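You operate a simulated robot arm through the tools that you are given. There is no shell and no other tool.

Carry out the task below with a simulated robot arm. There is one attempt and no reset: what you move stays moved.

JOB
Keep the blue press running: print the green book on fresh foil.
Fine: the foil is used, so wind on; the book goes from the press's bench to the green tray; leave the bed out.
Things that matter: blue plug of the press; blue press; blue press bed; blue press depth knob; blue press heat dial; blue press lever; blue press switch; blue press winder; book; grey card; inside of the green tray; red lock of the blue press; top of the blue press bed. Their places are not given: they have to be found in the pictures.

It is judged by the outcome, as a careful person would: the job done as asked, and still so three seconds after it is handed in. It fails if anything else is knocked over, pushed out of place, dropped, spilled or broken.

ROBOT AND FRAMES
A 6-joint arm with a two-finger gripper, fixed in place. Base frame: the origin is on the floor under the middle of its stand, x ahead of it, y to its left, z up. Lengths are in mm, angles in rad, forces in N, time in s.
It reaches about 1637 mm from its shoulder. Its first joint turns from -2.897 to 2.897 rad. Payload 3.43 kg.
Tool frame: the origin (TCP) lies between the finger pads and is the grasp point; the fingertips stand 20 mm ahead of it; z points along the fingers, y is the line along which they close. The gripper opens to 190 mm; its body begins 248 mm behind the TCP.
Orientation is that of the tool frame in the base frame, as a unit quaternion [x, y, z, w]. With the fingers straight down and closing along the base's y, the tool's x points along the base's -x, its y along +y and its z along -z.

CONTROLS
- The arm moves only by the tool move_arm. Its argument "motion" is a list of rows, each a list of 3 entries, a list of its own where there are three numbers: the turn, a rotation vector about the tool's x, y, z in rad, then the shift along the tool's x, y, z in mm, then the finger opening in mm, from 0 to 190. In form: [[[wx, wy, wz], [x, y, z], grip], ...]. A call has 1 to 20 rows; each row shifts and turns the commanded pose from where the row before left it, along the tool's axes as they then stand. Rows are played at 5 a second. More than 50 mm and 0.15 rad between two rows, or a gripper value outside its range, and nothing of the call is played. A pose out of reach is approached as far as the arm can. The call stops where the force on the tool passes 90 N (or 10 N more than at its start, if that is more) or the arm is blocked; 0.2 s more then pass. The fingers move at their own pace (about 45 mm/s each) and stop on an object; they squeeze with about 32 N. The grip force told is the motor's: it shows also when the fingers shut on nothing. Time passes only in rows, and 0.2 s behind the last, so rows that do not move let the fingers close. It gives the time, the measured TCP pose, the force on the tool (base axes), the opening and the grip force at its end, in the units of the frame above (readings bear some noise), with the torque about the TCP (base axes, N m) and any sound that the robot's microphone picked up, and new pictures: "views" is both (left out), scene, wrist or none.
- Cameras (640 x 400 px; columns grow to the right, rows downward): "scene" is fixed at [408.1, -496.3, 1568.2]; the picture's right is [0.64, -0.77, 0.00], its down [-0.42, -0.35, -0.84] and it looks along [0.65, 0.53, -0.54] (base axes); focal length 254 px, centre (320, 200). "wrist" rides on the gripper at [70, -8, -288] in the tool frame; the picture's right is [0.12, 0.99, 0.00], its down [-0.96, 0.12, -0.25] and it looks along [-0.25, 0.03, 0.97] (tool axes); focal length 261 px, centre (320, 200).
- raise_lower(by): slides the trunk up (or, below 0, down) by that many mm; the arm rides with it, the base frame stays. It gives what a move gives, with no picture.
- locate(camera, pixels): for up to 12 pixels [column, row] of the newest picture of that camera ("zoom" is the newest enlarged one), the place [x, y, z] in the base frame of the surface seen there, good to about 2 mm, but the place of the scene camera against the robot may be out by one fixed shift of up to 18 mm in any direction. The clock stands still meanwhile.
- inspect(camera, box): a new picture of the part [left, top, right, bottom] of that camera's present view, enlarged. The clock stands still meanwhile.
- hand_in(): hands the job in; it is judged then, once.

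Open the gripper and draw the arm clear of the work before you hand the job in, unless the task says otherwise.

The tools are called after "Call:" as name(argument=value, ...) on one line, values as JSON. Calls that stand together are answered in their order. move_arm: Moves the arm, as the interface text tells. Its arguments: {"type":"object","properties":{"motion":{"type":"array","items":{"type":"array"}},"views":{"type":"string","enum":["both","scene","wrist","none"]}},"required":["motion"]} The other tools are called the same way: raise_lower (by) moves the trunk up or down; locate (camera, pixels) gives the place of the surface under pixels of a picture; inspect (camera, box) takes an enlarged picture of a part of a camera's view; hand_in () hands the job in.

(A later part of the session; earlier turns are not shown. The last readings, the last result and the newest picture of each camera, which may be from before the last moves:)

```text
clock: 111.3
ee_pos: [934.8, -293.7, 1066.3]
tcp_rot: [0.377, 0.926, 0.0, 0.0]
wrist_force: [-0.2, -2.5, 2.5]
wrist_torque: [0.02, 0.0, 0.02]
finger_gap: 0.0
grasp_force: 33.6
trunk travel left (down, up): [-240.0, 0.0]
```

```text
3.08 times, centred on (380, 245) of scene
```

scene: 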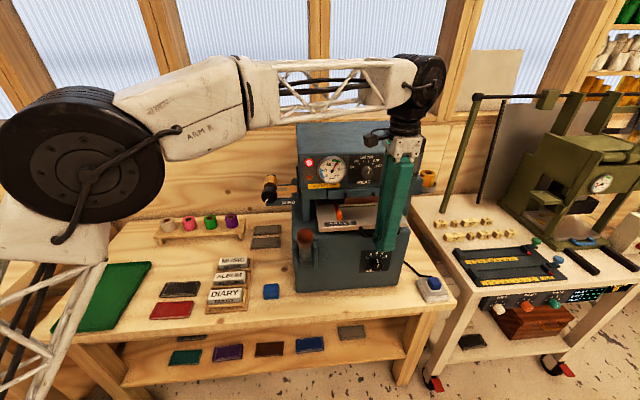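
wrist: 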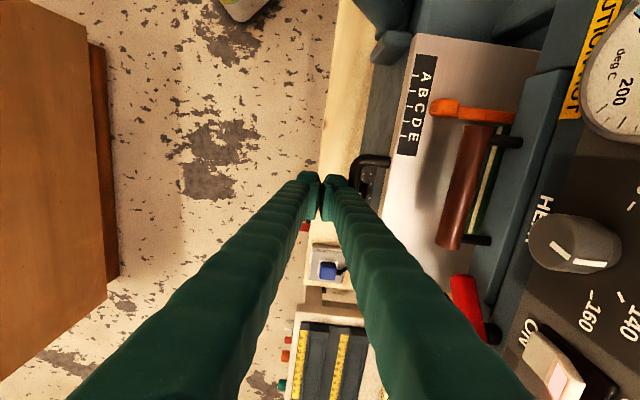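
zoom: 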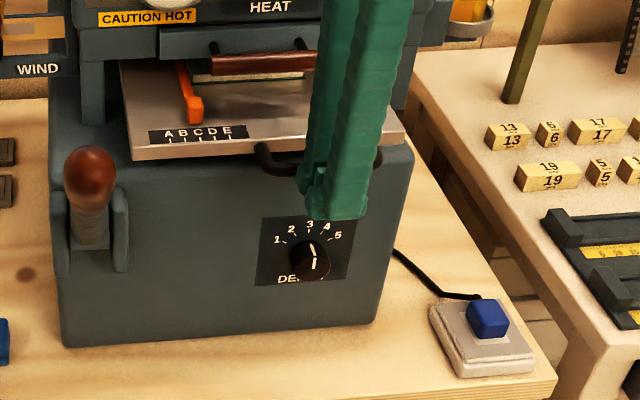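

About 168 mm in and still free. I raise the fingers 8 mm to stay clear of the base and push on in small steps to find the end stop.

Call:
move_arm(motion=[[[0, 0, 0], [0, 0, -8], 0], [[0, 0, 0], [0, 3, 0], 0], [[0, 0, 0], [0, 5, 0], 0], [[0, 0, 0], [0, 5, 0], 0], [[0, 0, 0], [0, 5, 0], 0], [[0, 0, 0], [0, 4, 0], 0], [[0, 0, 0], [0, 0, 0], 0]], views="both")

Call:
inspect(camera="scene", box=[300, 180, 460, 310])

```text
clock: 112.9
ee_pos: [950.7, -277.5, 1074.9]
tcp_rot: [0.377, 0.926, 0.001, 0.0]
wrist_force: [-1.8, -0.4, 0.5]
wrist_torque: [-0.03, -0.03, 0.02]
finger_gap: 0.2
grasp_force: 34.7
trunk travel left (down, up): [-240.0, 0.0]
```

scene: 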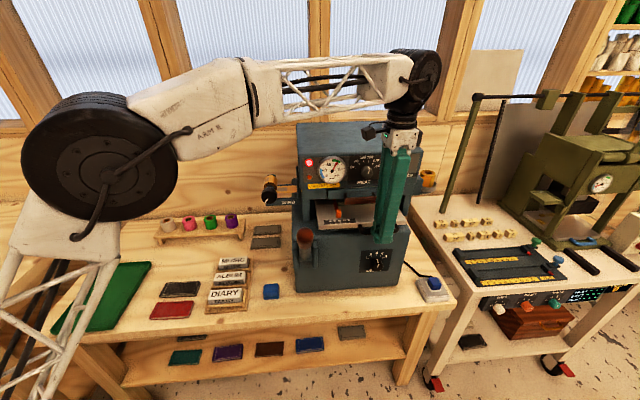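
wrist: 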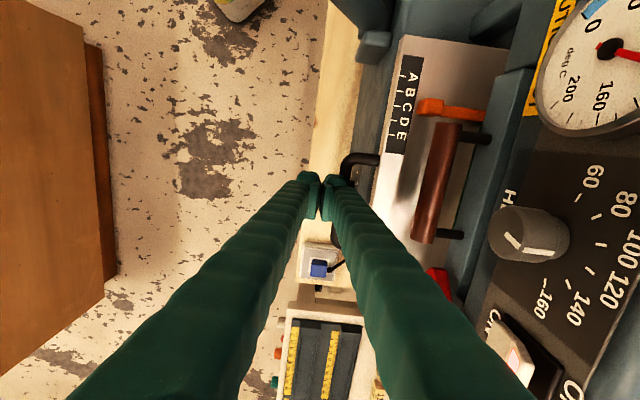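

```text
3.08 times, centred on (380, 245) of scene
```

zoom: 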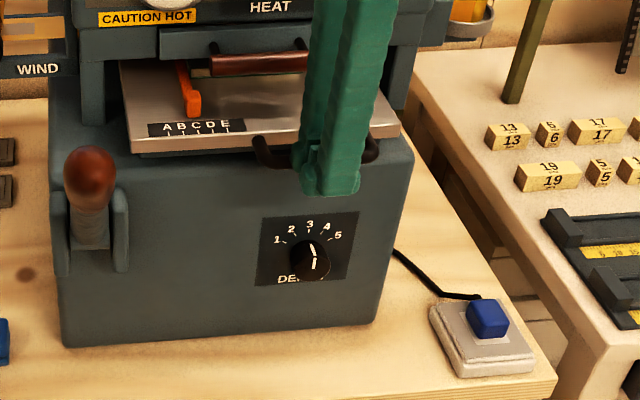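

The fingers may be slipping over the bar. I measure where the bar and bed front are now.

Call:
inspect(camera="wrist", box=[290, 120, 430, 260])

Call:
locate(camera="wrist", pixels=[[345, 164], [350, 160], [365, 158], [385, 165], [381, 190], [395, 150], [337, 240], [420, 190], [430, 105], [460, 110]])

```text
2.86 times, centred on (360, 190) of wrist
```

zoom: 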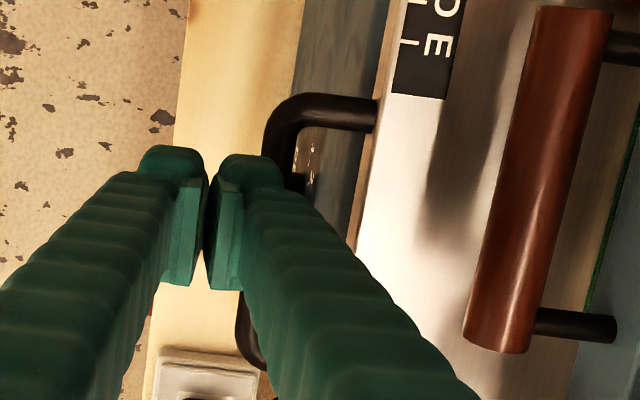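

```text
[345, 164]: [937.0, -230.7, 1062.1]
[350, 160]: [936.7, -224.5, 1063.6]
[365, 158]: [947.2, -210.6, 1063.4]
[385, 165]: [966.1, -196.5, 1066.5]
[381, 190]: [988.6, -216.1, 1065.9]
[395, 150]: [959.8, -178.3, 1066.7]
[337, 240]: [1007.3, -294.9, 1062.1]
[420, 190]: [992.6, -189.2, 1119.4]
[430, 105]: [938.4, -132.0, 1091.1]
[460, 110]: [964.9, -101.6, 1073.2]
```

The bar is at s≈490 (bed 179 mm in) and the finger rounding is just touching it. I check the base surface height under the handle before lowering a little for a firmer push.

Call:
locate(camera="zoom", pixels=[[340, 50], [320, 160], [345, 180], [310, 60], [240, 60], [350, 220], [375, 60], [450, 180]])

```text
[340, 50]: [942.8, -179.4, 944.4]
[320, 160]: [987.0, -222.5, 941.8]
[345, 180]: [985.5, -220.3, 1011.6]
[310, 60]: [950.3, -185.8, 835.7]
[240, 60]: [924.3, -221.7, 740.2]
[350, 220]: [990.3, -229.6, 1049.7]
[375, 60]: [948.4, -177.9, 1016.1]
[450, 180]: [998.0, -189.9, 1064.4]
```

The base face is at s≈530, so there is room. I back off 10 mm, lower 9 mm, and push again in small steps until the end stop is felt.

Call:
move_arm(motion=[[[0, 0, 0], [0, -12, 0], 0], [[0, 0, 0], [0, 0, 9], 0], [[0, 0, 0], [0, 0, 0], 0], [[0, 0, 0], [0, 4, 0], 0], [[0, 0, 0], [0, 3, 0], 0], [[0, 0, 0], [0, 3, 0], 0], [[0, 0, 0], [0, 3, 0], 0], [[0, 0, 0], [0, 0, 0], 0]], views="wrist")

Call:
inspect(camera="wrist", box=[290, 120, 430, 260])

```text
clock: 114.7
ee_pos: [951.7, -277.1, 1065.9]
tcp_rot: [0.377, 0.926, 0.0, 0.0]
wrist_force: [-0.4, -2.2, 0.8]
wrist_torque: [-0.03, -0.02, 0.0]
finger_gap: 0.2
grasp_force: 34.4
trunk travel left (down, up): [-240.0, 0.0]
```

wrist: 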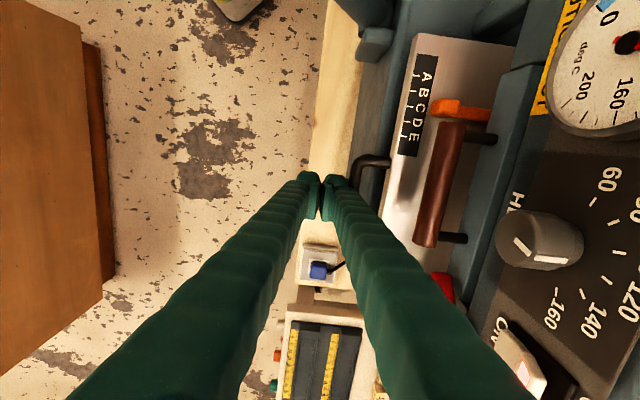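

```text
2.86 times, centred on (360, 190) of wrist
```

zoom: 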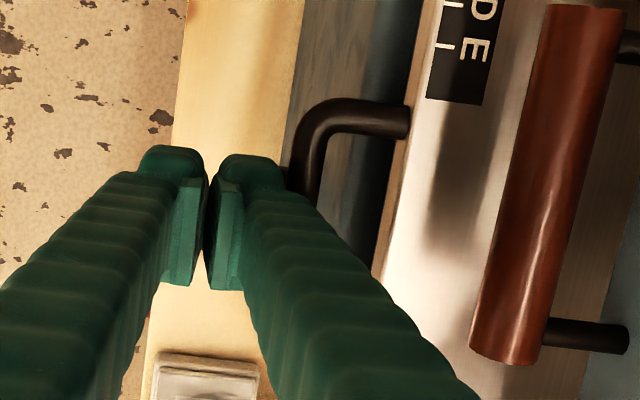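

The bed moved a further ~10 mm (bar now at the finger's outer face) and still no stop. I push on in 3 mm steps.

Call:
move_arm(motion=[[[0, 0, 0], [0, 3, 0], 0], [[0, 0, 0], [0, 3, 0], 0], [[0, 0, 0], [0, 3, 0], 0], [[0, 0, 0], [0, 3, 0], 0], [[0, 0, 0], [0, 0, 0], 0]], views="wrist")

Call:
inspect(camera="wrist", box=[290, 120, 430, 260])

```text
clock: 115.9
ee_pos: [959.0, -267.0, 1066.0]
tcp_rot: [0.377, 0.926, -0.001, 0.0]
wrist_force: [-0.8, -1.3, 2.2]
wrist_torque: [0.0, -0.02, -0.01]
finger_gap: 0.2
grasp_force: 34.3
trunk travel left (down, up): [-240.0, 0.0]
```

wrist: 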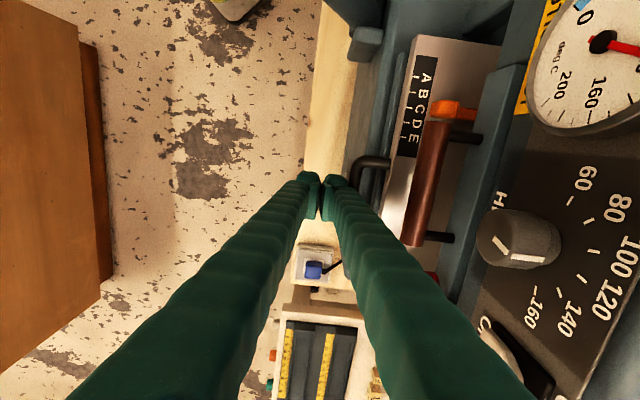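

```text
2.86 times, centred on (360, 190) of wrist
```

zoom: 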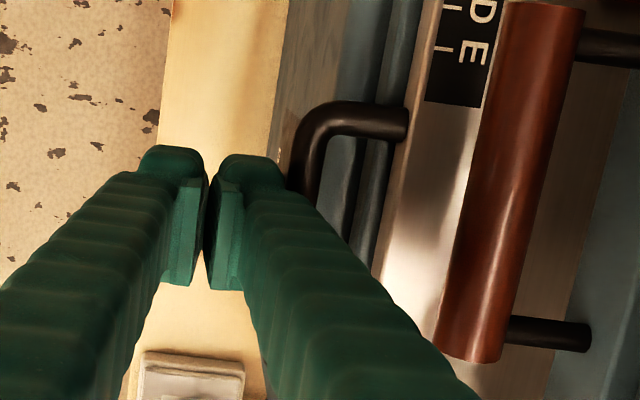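

Still moving freely at about 203 mm; the foil line is at s≈708 so a bit more is expected. I continue in 3 mm steps.

Call:
move_arm(motion=[[[0, 0, 0], [0, 3, 0], 0], [[0, 0, 0], [0, 3, 0], 0], [[0, 0, 0], [0, 3, 0], 0], [[0, 0, 0], [0, 2, 0], 0], [[0, 0, 0], [0, 0, 0], 0]], views="wrist")

Call:
inspect(camera="wrist", box=[290, 120, 430, 260])

```text
clock: 117.1
ee_pos: [965.8, -258.8, 1065.0]
tcp_rot: [0.377, 0.926, 0.0, 0.0]
wrist_force: [-1.1, -1.2, 0.2]
wrist_torque: [-0.01, 0.01, 0.02]
finger_gap: 0.2
grasp_force: 34.4
trunk travel left (down, up): [-240.0, 0.0]
```

wrist: 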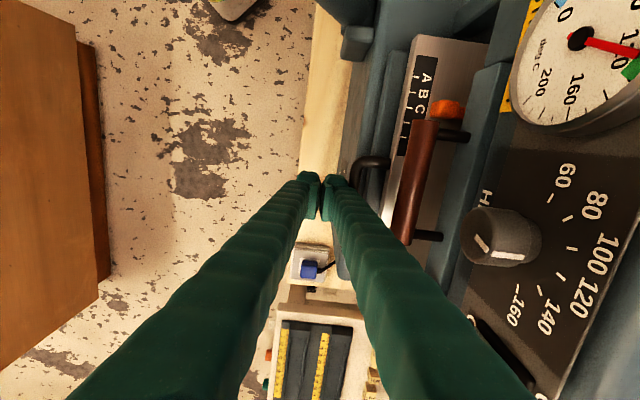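

```text
2.86 times, centred on (360, 190) of wrist
```

zoom: 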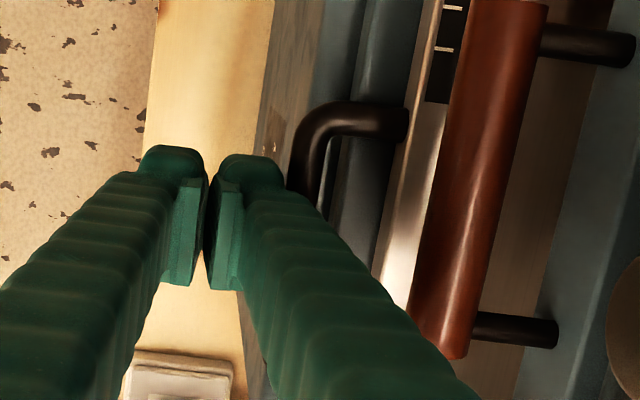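

About 214 mm in. I check the base's ledges under the handle to avoid hitting them as I continue.

Call:
locate(camera="zoom", pixels=[[290, 60], [325, 60], [345, 60], [375, 60], [400, 60], [335, 190], [360, 190], [385, 200], [400, 200], [305, 150], [420, 230]])

Call:
inspect(camera="scene", box=[300, 180, 440, 290])

```text
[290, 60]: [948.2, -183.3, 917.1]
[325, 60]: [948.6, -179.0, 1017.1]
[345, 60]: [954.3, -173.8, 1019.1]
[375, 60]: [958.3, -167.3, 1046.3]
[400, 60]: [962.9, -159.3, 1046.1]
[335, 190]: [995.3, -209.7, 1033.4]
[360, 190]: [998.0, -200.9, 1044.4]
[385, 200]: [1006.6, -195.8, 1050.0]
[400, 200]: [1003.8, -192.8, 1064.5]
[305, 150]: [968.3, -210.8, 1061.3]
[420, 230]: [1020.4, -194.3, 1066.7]
```

```text
3.64 times, centred on (370, 235) of scene
```

zoom: 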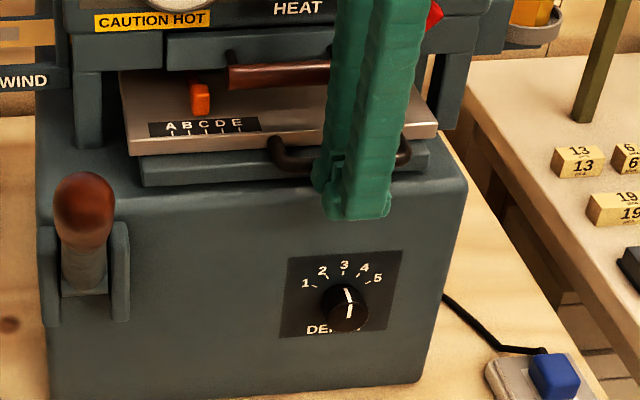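

The base top is at z≈1018 and the rail block front at s≈545, so there is room for ~25 mm more. I push on in 3 mm steps.

Call:
move_arm(motion=[[[0, 0, 0], [0, 3, 0], 0], [[0, 0, 0], [0, 3, 0], 0], [[0, 0, 0], [0, 3, 0], 0], [[0, 0, 0], [0, 0, 0], 0]], views="wrist")

```text
clock: 118.1
ee_pos: [971.9, -253.4, 1065.6]
tcp_rot: [0.377, 0.926, 0.0, 0.0]
wrist_force: [-6.6, -6.1, 0.5]
wrist_torque: [-0.01, 0.06, 0.14]
finger_gap: 0.0
grasp_force: 34.6
trunk travel left (down, up): [-240.0, 0.0]
```

wrist: 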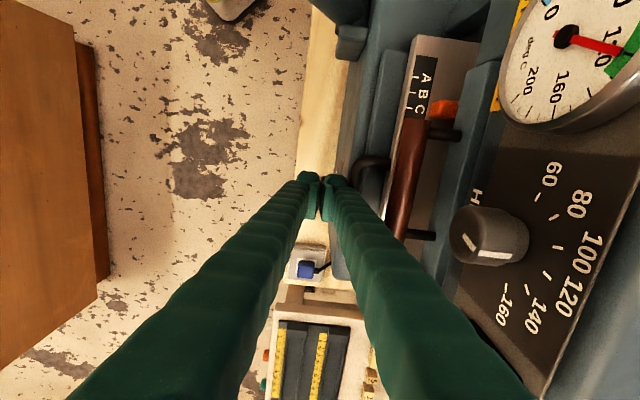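

The resistance rises to 9 N: probably the end stop at about 220 mm. I push 2 mm more to confirm.

Call:
move_arm(motion=[[[0, 0, 0], [0, 1, 0], 0], [[0, 0, 0], [0, 1, 0], 0], [[0, 0, 0], [0, 0, 0], 0]], views="both")

Call:
inspect(camera="scene", box=[300, 180, 440, 290])

```text
clock: 118.9
ee_pos: [971.6, -253.3, 1065.4]
tcp_rot: [0.378, 0.926, -0.001, -0.001]
wrist_force: [-30.9, -14.8, -4.9]
wrist_torque: [-0.23, 0.38, 0.44]
finger_gap: 0.1
grasp_force: 34.5
trunk travel left (down, up): [-240.0, 0.0]
```

scene: 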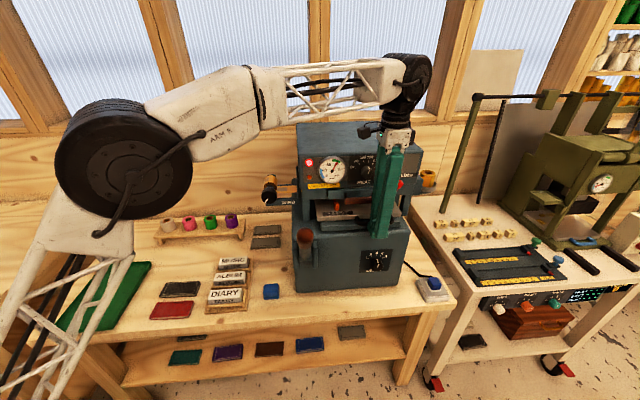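
wrist: 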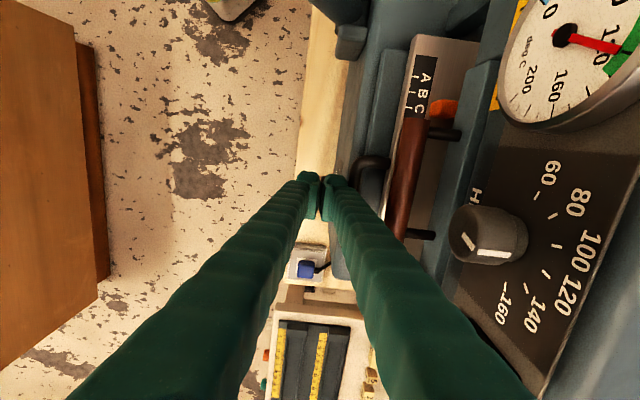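

```text
3.64 times, centred on (370, 235) of scene
```

zoom: 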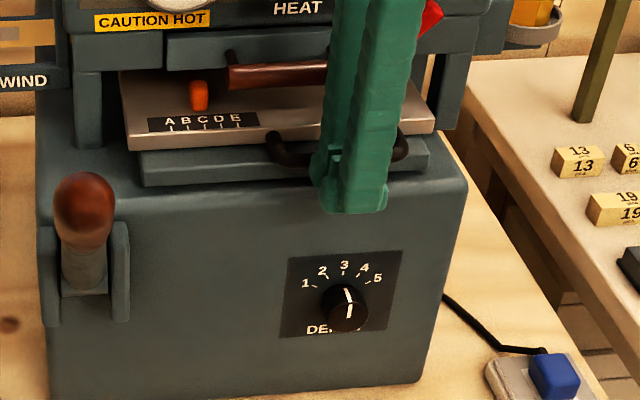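

End stop confirmed (34 N), the bed is fully in. I back off the handle, rise, and move toward the lever at a safe height, rotating the tool 90° so the fingers will close across the lever.

Call:
move_arm(motion=[[[0, 0, 0], [0, -4, 0], 0], [[0, 0, 0], [0, -20, 0], 0], [[0, 0, 0], [0, -20, -30], 0], [[0, 0, 0], [10, -20, -42], 0], [[0, 0, 0], [25, -10, -40], 60], [[0, 0, 0], [30, -10, -35], 60], [[0, 0, 0], [40, -8, -20], 80], [[0, 0, 0], [45, -6, 0], 80], [[0, 0, 0], [45, -6, 0], 80], [[0, 0, 0], [40, -6, 0], 80], [[0, 0, 0], [0, 0, 0], 80]], views="both")

```text
clock: 121.3
ee_pos: [727.1, -166.6, 1233.4]
tcp_rot: [0.378, 0.926, 0.0, -0.001]
wrist_force: [-0.9, -0.4, 0.3]
wrist_torque: [-0.06, -0.12, 0.02]
finger_gap: 80.0
grasp_force: 0.0
trunk travel left (down, up): [-240.0, 0.0]
```

scene: 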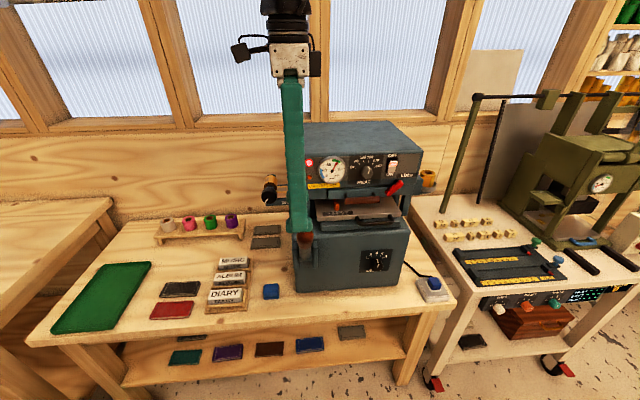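
wrist: 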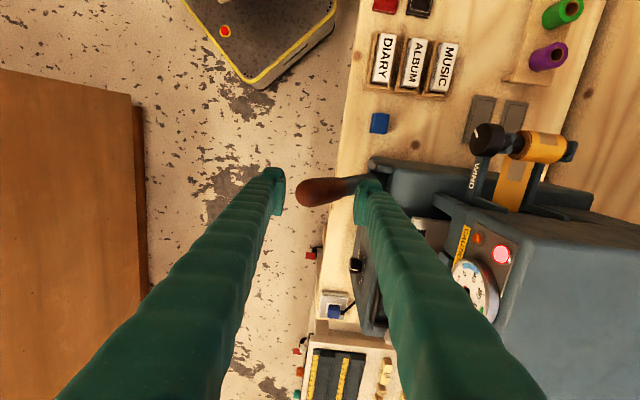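

The tool is right above the lever's knob. I raise slightly and rotate 90° so the fingers close along the press's width.

Call:
move_arm(motion=[[[0, 0, 0], [0, 0, -20], 80], [[0, 0, -0.1428], [0, 0, 0], 80], [[0, 0, -0.1428], [0, 0, 0], 80], [[0, 0, -0.1428], [0, 0, 0], 80], [[0, 0, -0.1428], [0, 0, 0], 80], [[0, 0, -0.1428], [0, 0, 0], 80], [[0, 0, -0.1428], [0, 0, 0], 80], [[0, 0, -0.1428], [0, 0, 0], 80], [[0, 0, -0.1428], [0, 0, 0], 80], [[0, 0, -0.1428], [0, 0, 0], 80], [[0, 0, -0.1428], [0, 0, 0], 80], [[0, 0, -0.1428], [0, 0, 0], 80]], views="both")

Call:
inspect(camera="wrist", box=[220, 60, 420, 260])

```text
clock: 123.9
ee_pos: [728.9, -167.7, 1252.5]
tcp_rot: [-0.389, 0.921, 0.0, 0.001]
wrist_force: [-0.1, -0.2, 0.1]
wrist_torque: [-0.04, -0.01, 0.03]
finger_gap: 80.1
grasp_force: 0.1
trunk travel left (down, up): [-240.0, 0.0]
```

scene: 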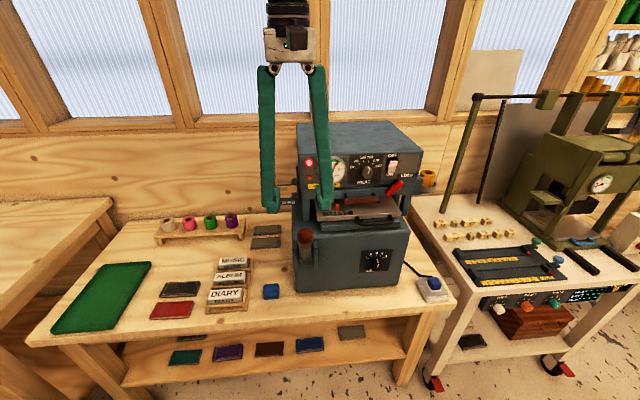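
wrist: 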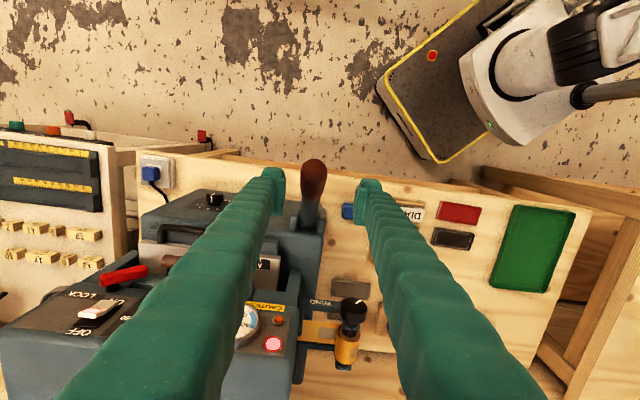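

```text
2.00 times, centred on (320, 160) of wrist
```

zoom: 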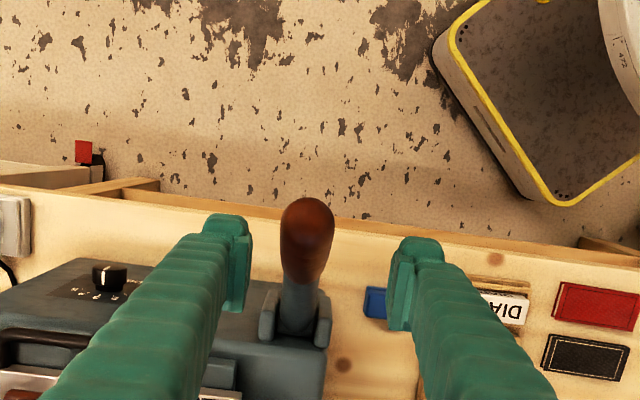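

The lever stands between the open fingers at wrist pixel (312,180). I locate points along it, and its ears, to get its axis and pivot.

Call:
locate(camera="zoom", pixels=[[307, 205], [307, 225], [306, 245], [303, 265], [300, 290], [298, 315], [297, 330], [268, 315], [325, 325], [285, 240], [330, 240], [320, 300]])

Call:
inspect(camera="wrist", box=[280, 140, 345, 250])

```text
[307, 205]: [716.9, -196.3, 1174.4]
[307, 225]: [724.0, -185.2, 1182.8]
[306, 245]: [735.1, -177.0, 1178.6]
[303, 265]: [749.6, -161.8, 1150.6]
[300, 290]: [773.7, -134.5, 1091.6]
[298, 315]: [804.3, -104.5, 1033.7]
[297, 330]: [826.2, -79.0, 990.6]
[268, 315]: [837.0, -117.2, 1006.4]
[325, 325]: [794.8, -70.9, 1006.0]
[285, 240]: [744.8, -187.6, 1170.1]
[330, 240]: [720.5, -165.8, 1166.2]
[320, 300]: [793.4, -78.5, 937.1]
```

```text
3.64 times, centred on (312, 195) of wrist
```

zoom: 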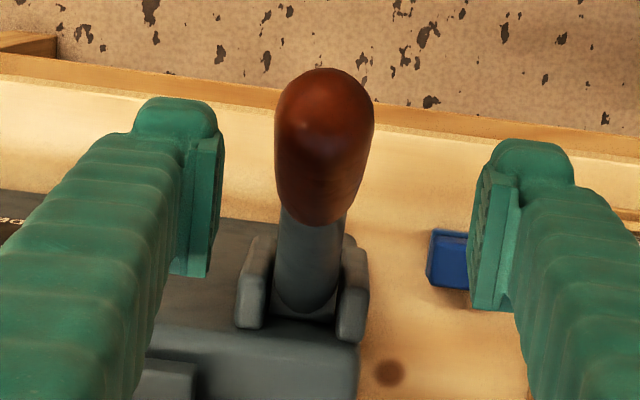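

Lever: centre t≈648, grip radius ≈20 mm, axis tilted ~36° forward, pivot about (s 499, z 995). I centre on it and lower to grip the wooden knob at z≈1155.

Call:
move_arm(motion=[[[0, 0, 0], [5, -9.5, 0], 80], [[0, 0, 0], [0, 0, 30], 80], [[0, 0, 0], [0, 0, 35], 80], [[0, 0, 0], [0, 0, 22], 80], [[0, 0, 0], [0, 0, 10], 80], [[0, 0, 0], [0, 0, 0], 80]], views="both")

Call:
inspect(camera="wrist", box=[240, 120, 400, 260])

Call:
inspect(camera="scene", box=[260, 180, 360, 290])

```text
clock: 125.3
ee_pos: [732.6, -176.3, 1156.0]
tcp_rot: [-0.389, 0.921, 0.0, 0.001]
wrist_force: [0.3, -0.2, -0.6]
wrist_torque: [-0.01, 0.0, -0.03]
finger_gap: 80.0
grasp_force: 0.1
trunk travel left (down, up): [-240.0, 0.0]
```

scene: 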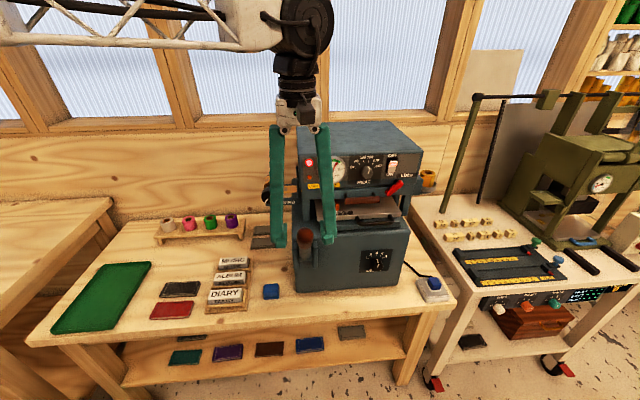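
wrist: 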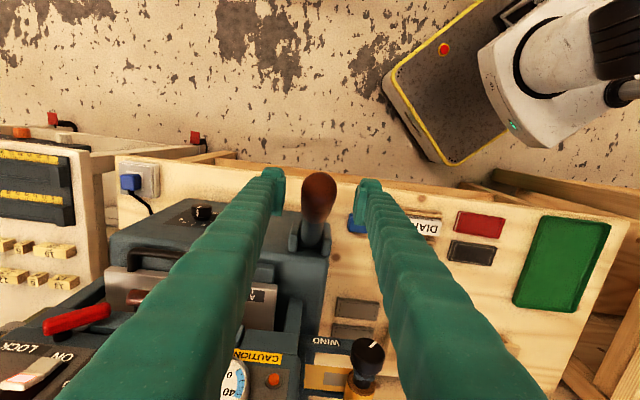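

```text
2.86 times, centred on (320, 190) of wrist
```

zoom: 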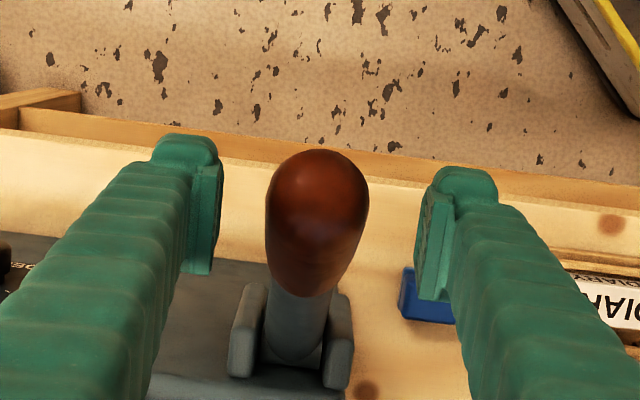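

```text
3.64 times, centred on (310, 235) of scene
```

zoom: 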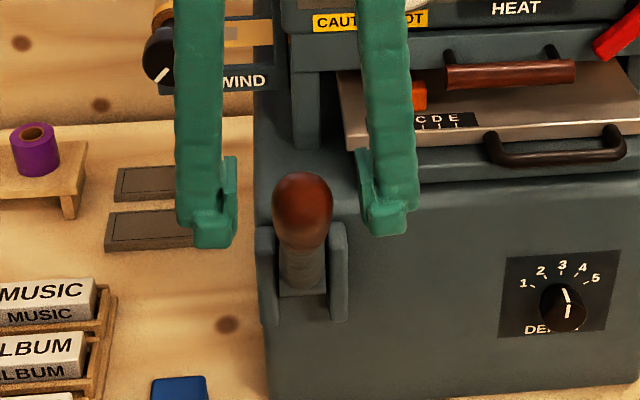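

The knob is centred between the fingers. I close onto it.

Call:
move_arm(motion=[[[0, 0, 0], [0, 0, 0], 50], [[0, 0, 0], [0, 0, 0], 28], [[0, 0, 0], [0, 0, 0], 28], [[0, 0, 0], [0, 0, 0], 28], [[0, 0, 0], [0, 0, 0], 28]], views="wrist")

Call:
inspect(camera="wrist", box=[240, 120, 400, 260])

```text
clock: 126.5
ee_pos: [733.6, -177.2, 1156.4]
tcp_rot: [-0.388, 0.922, -0.001, 0.0]
wrist_force: [19.4, -12.4, 2.4]
wrist_torque: [0.09, -0.51, 0.01]
finger_gap: 38.5
grasp_force: 44.2
trunk travel left (down, up): [-240.0, 0.0]
```

wrist: 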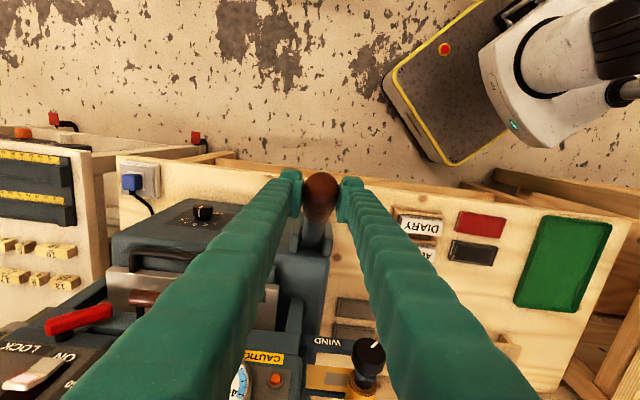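

```text
2.86 times, centred on (320, 190) of wrist
```

zoom: 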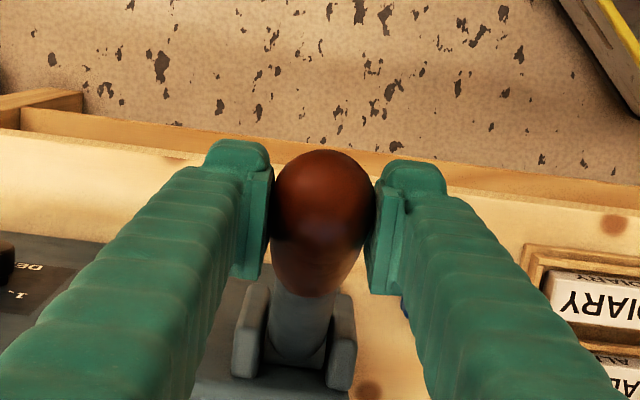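

The knob is gripped (38.5 mm) with a slight sideways load, which I relieve by 2 mm. I start pulling the lever forward and down along its arc, first three small steps.

Call:
move_arm(motion=[[[0, 0, 0], [0, -2, 0], 28], [[0, 0, 0], [6.94, 0, 5.1], 28], [[0, 0, 0], [6.7, 0, 5.4], 28], [[0, 0, 0], [6.46, 0, 5.69], 28], [[0, 0, 0], [0, 0, 0], 28]], views="both")

Call:
inspect(camera="wrist", box=[240, 120, 400, 260])

```text
clock: 127.7
ee_pos: [719.5, -192.7, 1139.9]
tcp_rot: [-0.389, 0.921, 0.0, 0.0]
wrist_force: [7.6, -2.0, 6.7]
wrist_torque: [0.62, -0.85, 0.07]
finger_gap: 38.7
grasp_force: 45.0
trunk travel left (down, up): [-240.0, 0.0]
```

scene: 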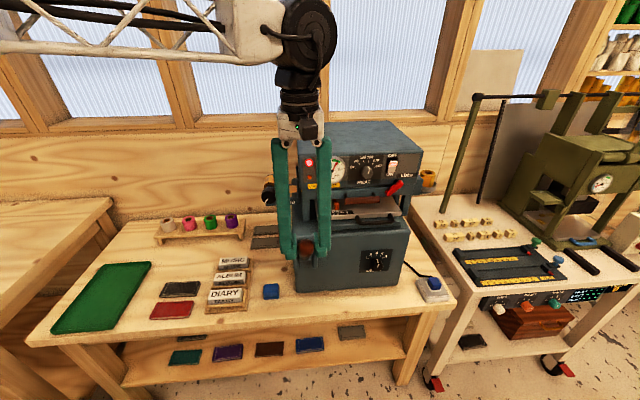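
wrist: 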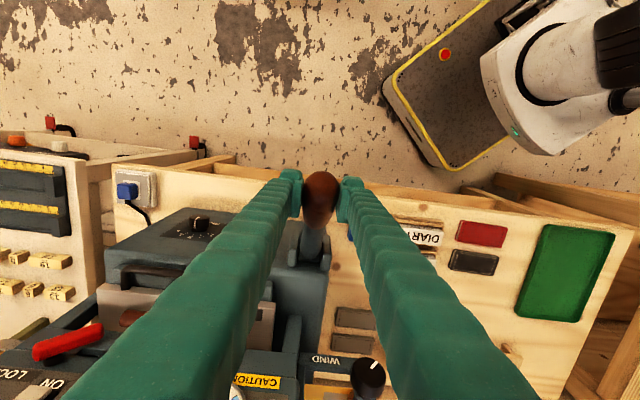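

```text
2.86 times, centred on (320, 190) of wrist
```

zoom: 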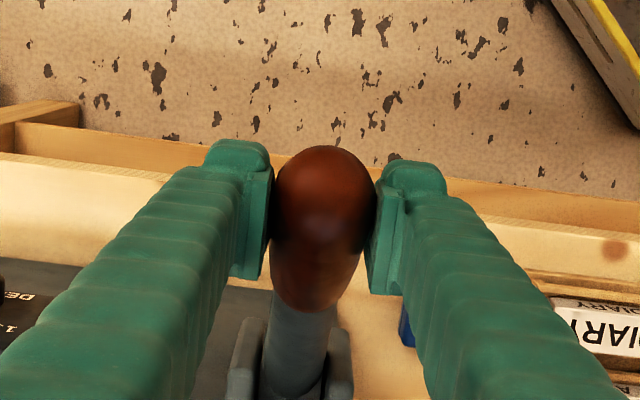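

The lever follows with little force. I continue down the arc for the next seven steps.

Call:
move_arm(motion=[[[0, 0, 0], [6.2, 0, 5.95], 28], [[0, 0, 0], [5.96, 0, 6.23], 28], [[0, 0, 0], [5.66, 0, 6.48], 28], [[0, 0, 0], [5.38, 0, 6.7], 28], [[0, 0, 0], [5.09, 0, 6.94], 28], [[0, 0, 0], [4.75, 0, 7.16], 28], [[0, 0, 0], [4.46, 0, 7.37], 28], [[0, 0, 0], [0, 0, 0], 28]], views="both")

Call:
inspect(camera="wrist", box=[240, 120, 400, 260])

```text
clock: 129.5
ee_pos: [693.4, -219.3, 1093.6]
tcp_rot: [-0.388, 0.922, -0.001, 0.0]
wrist_force: [-4.5, 0.0, 12.7]
wrist_torque: [0.64, -0.72, -0.01]
finger_gap: 39.2
grasp_force: 44.9
trunk travel left (down, up): [-240.0, 0.0]
```

scene: 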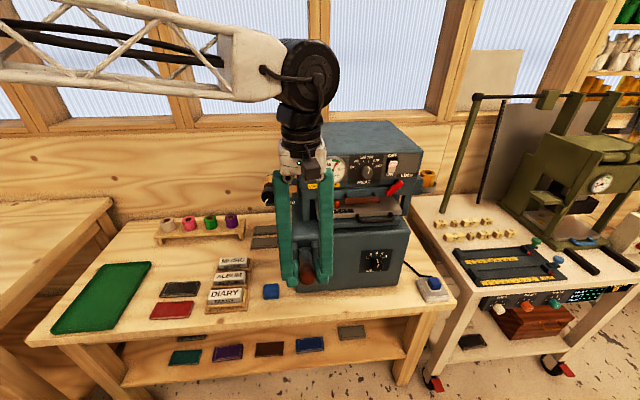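
wrist: 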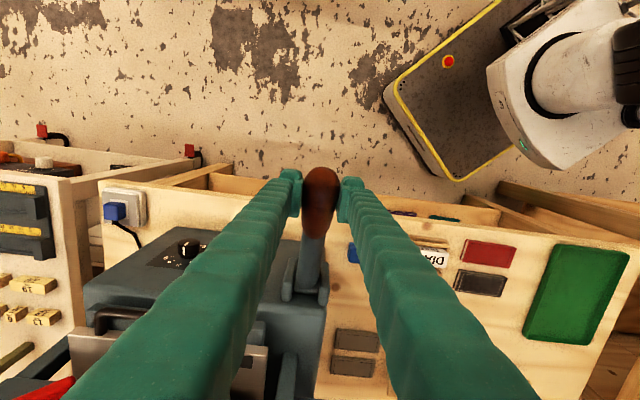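

```text
2.86 times, centred on (320, 190) of wrist
```

zoom: 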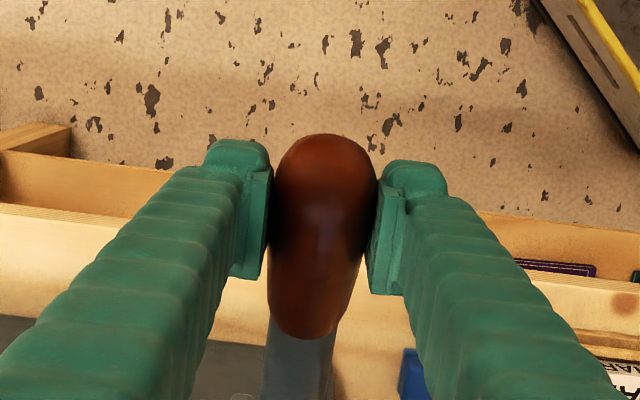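

Still following smoothly (13 N). I continue five more steps, watching for the pressing resistance.

Call:
move_arm(motion=[[[0, 0, 0], [4.13, 0, 7.55], 28], [[0, 0, 0], [3.8, 0, 7.73], 28], [[0, 0, 0], [3.46, 0, 7.89], 28], [[0, 0, 0], [3.1, 0, 8.0], 28], [[0, 0, 0], [0, 0, 0], 28]], views="none")

```text
clock: 130.7
ee_pos: [683.0, -230.6, 1061.1]
tcp_rot: [-0.388, 0.922, -0.001, 0.0]
wrist_force: [-23.1, 2.6, 16.6]
wrist_torque: [0.5, -0.25, -0.04]
finger_gap: 39.0
grasp_force: 45.3
trunk travel left (down, up): [-240.0, 0.0]
```

There is some side load (≈18 N left, 14 N forward), so I correct the path slightly and go on with three more steps.

Call:
move_arm(motion=[[[0, 0, 0], [1.2, 1.5, 0], 28], [[0, 0, 0], [3.2, 0, 8.1], 28], [[0, 0, 0], [2.8, 0, 8.2], 28], [[0, 0, 0], [2.4, 0, 8.3], 28], [[0, 0, 0], [0, 0, 0], 28]], views="both")

Call:
inspect(camera="wrist", box=[240, 120, 400, 260])

Call:
inspect(camera="scene", box=[260, 170, 420, 300])

```text
clock: 131.9
ee_pos: [676.0, -234.8, 1036.0]
tcp_rot: [-0.389, 0.921, 0.0, 0.0]
wrist_force: [-1.4, 0.6, 10.7]
wrist_torque: [0.56, -0.72, -0.16]
finger_gap: 38.9
grasp_force: 45.0
trunk travel left (down, up): [-240.0, 0.0]
```

scene: 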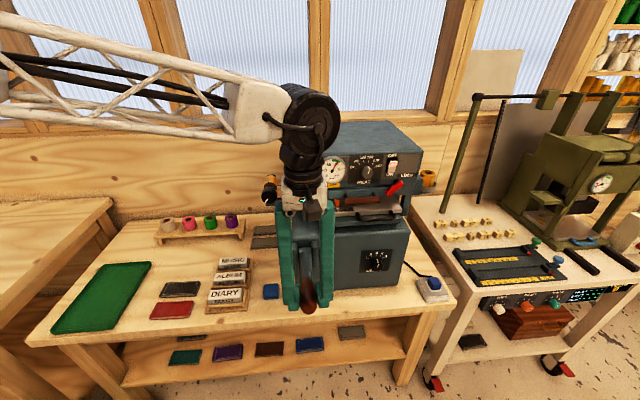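
wrist: 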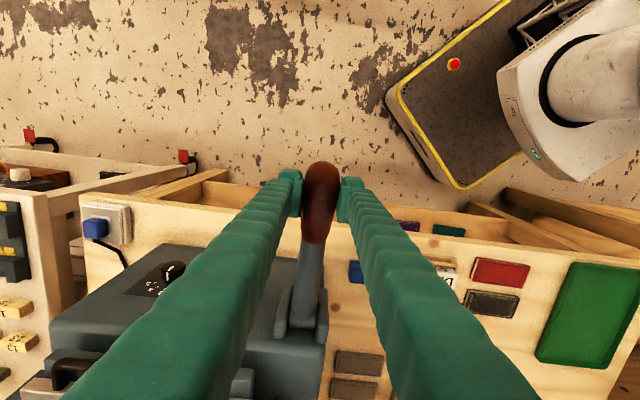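

```text
2.86 times, centred on (320, 190) of wrist
```

zoom: 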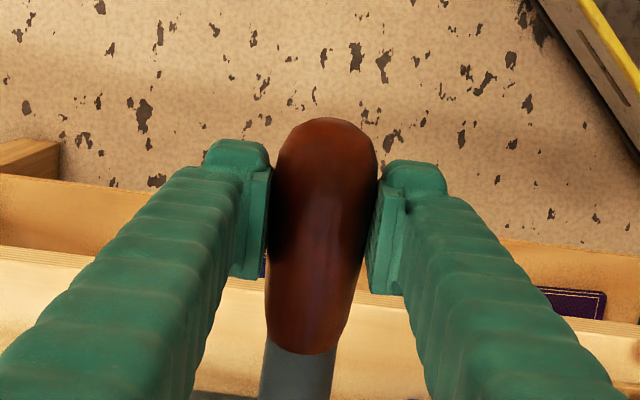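

```text
3.08 times, centred on (340, 235) of scene
```

zoom: 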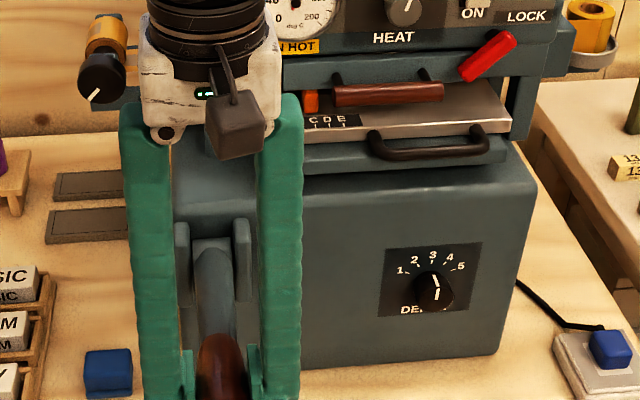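

The lever is about 78° over. I continue in single steps to find the bottom/pressing stop.

Call:
move_arm(motion=[[[0, 0, 0], [2.04, 0, 8.35], 28], [[0, 0, 0], [1.67, 0, 8.46], 28], [[0, 0, 0], [0, 0, 0], 28]], views="none")

```text
clock: 132.7
ee_pos: [673.5, -238.9, 1019.8]
tcp_rot: [-0.387, 0.922, -0.001, 0.001]
wrist_force: [4.1, -0.3, 10.8]
wrist_torque: [0.52, -0.78, -0.32]
finger_gap: 39.1
grasp_force: 44.8
trunk travel left (down, up): [-240.0, 0.0]
```

Call:
move_arm(motion=[[[0, 0, 0], [1.29, 0, 8.5], 28], [[0, 0, 0], [0.93, 0, 8.55], 28], [[0, 0, 0], [0, 0, 0], 28]], views="both")

Call:
inspect(camera="scene", box=[260, 170, 420, 300])

```text
clock: 133.5
ee_pos: [671.2, -240.7, 1002.5]
tcp_rot: [-0.387, 0.922, 0.0, 0.0]
wrist_force: [2.7, -2.0, 10.7]
wrist_torque: [0.46, -0.69, -0.4]
finger_gap: 39.0
grasp_force: 45.0
trunk travel left (down, up): [-240.0, 0.0]
```

scene: 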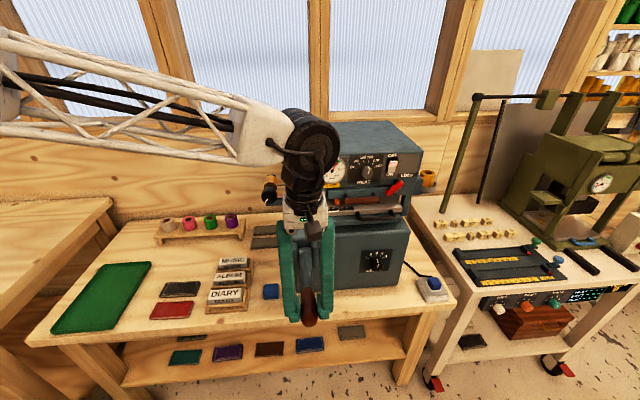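
wrist: 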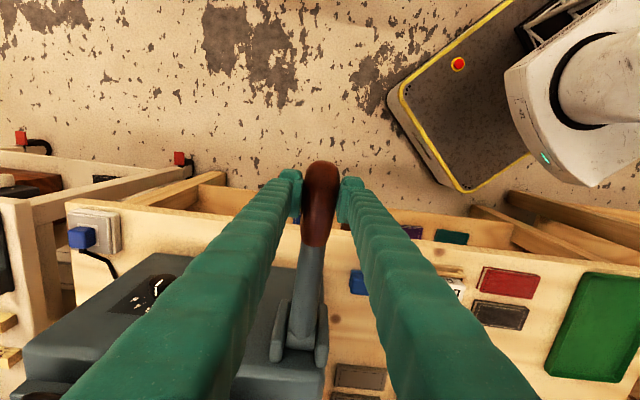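

```text
3.08 times, centred on (340, 235) of scene
```

zoom: 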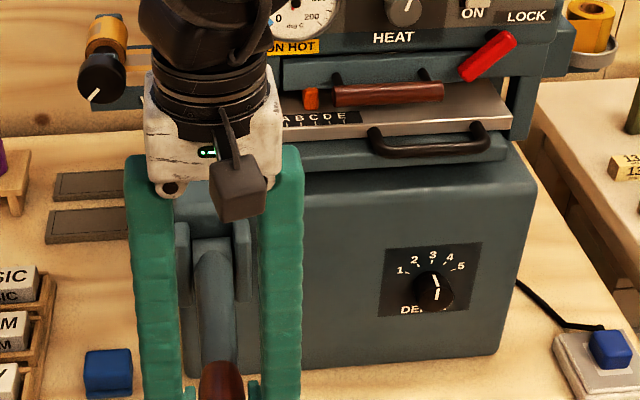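

Still moving with a steady 11 N at about 85°. I go on in small steps.

Call:
move_arm(motion=[[[0, 0, 0], [0.55, 0, 8.5], 28], [[0, 0, 0], [0.18, 0, 8.5], 28], [[0, 0, 0], [0, 0, 0], 28]], views="none")

```text
clock: 134.3
ee_pos: [671.2, -242.4, 986.1]
tcp_rot: [-0.388, 0.922, 0.0, 0.001]
wrist_force: [4.0, -11.4, 12.9]
wrist_torque: [0.59, -0.93, -0.2]
finger_gap: 39.2
grasp_force: 44.9
trunk travel left (down, up): [-240.0, 0.0]
```

Call:
move_arm(motion=[[[0, 0, 0], [-0.2, -1, 8.4], 28], [[0, 0, 0], [-0.5, 0, 8.4], 28], [[0, 0, 0], [0, 0, 0], 28]], views="both")

Call:
inspect(camera="scene", box=[260, 170, 420, 330])

Call:
inspect(camera="wrist", box=[220, 120, 400, 370])

```text
clock: 135.1
ee_pos: [671.0, -240.1, 971.7]
tcp_rot: [-0.387, 0.922, -0.002, 0.001]
wrist_force: [-7.9, -15.4, 52.4]
wrist_torque: [0.15, -0.29, -0.48]
finger_gap: 39.4
grasp_force: 45.1
trunk travel left (down, up): [-240.0, 0.0]
```

scene: 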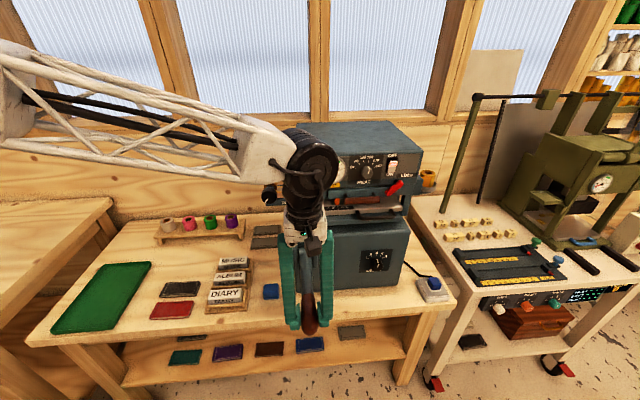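
wrist: 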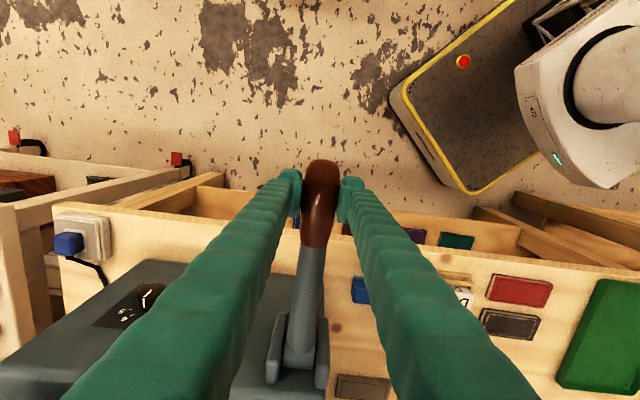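

```text
2.50 times, centred on (340, 250) of scene
```

zoom: 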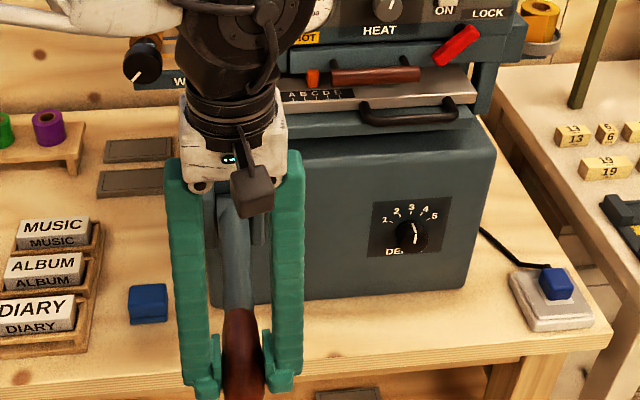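

```text
1.60 times, centred on (310, 245) of wrist
```

zoom: 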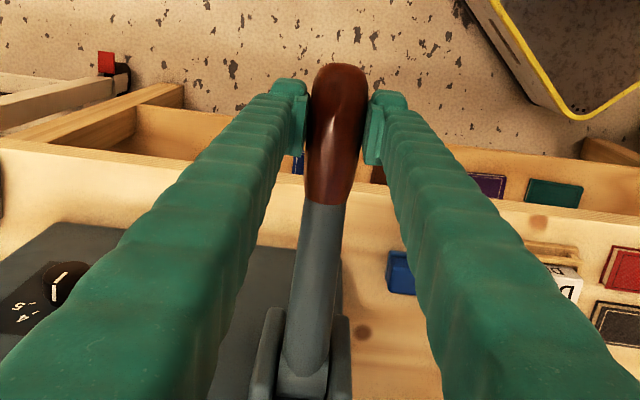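

The resistance has jumped to 52 N: the lever is at the bottom and pressing. I press 2 mm more and hold for about a second.

Call:
move_arm(motion=[[[0, 0, 0], [0, 0, 2], 28], [[0, 0, 0], [0, 0, 0], 28], [[0, 0, 0], [0, 0, 0], 28], [[0, 0, 0], [0, 0, 0], 28]], views="both")

Call:
inspect(camera="scene", box=[310, 170, 440, 270])

```text
clock: 136.1
ee_pos: [671.9, -239.6, 965.3]
tcp_rot: [-0.388, 0.922, 0.0, 0.0]
wrist_force: [8.0, -4.3, 1.3]
wrist_torque: [-0.84, 0.93, -0.29]
finger_gap: 37.4
grasp_force: 44.7
trunk travel left (down, up): [-240.0, 0.0]
```

scene: 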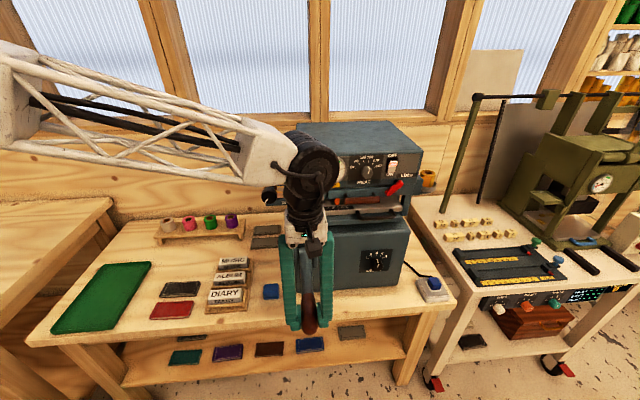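
wrist: 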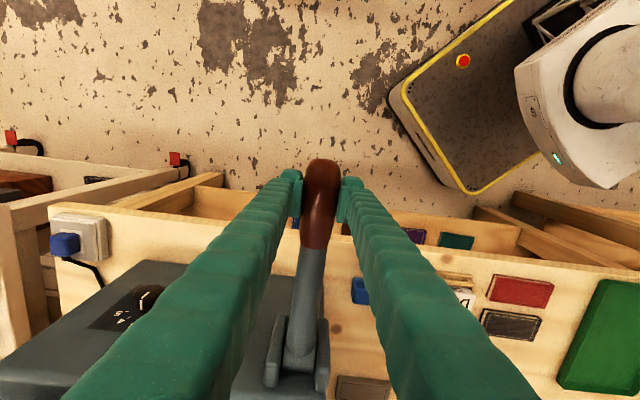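

```text
4.00 times, centred on (375, 220) of scene
```

zoom: 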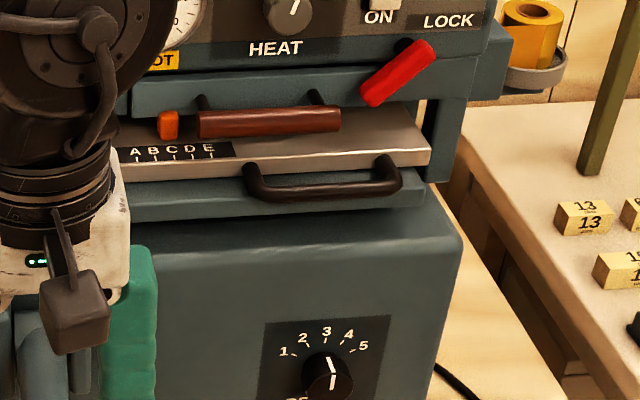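

The pads slipped on the knob at that load, so the lever took over 50 N at its stop. I check where the lever is now.

Call:
locate(camera="wrist", pixels=[[321, 165], [321, 180], [320, 200], [319, 220], [317, 240], [312, 270], [305, 320], [300, 345], [280, 340], [320, 345]])

```text
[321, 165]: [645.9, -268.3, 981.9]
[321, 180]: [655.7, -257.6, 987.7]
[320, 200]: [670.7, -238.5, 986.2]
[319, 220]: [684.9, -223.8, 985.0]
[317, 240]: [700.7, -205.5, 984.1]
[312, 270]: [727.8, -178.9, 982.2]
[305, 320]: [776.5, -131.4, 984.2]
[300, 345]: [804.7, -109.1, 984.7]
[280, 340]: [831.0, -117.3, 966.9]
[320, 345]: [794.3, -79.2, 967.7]
```

The lever's top line is level at z≈985 over its whole length, so it is horizontal, fully down. I keep a light downward push for another second as dwell.

Call:
move_arm(motion=[[[0, 0, 0], [0, 0, 2], 28], [[0, 0, 0], [0, 0, 0], 28], [[0, 0, 0], [0, 0, 0], 28], [[0, 0, 0], [0, 0, 0], 28]], views="none")

```text
clock: 137.1
ee_pos: [671.6, -240.3, 965.0]
tcp_rot: [-0.388, 0.922, 0.0, 0.001]
wrist_force: [6.1, 1.9, 13.3]
wrist_torque: [0.79, -0.83, -0.12]
finger_gap: 37.1
grasp_force: 44.8
trunk travel left (down, up): [-240.0, 0.0]
```

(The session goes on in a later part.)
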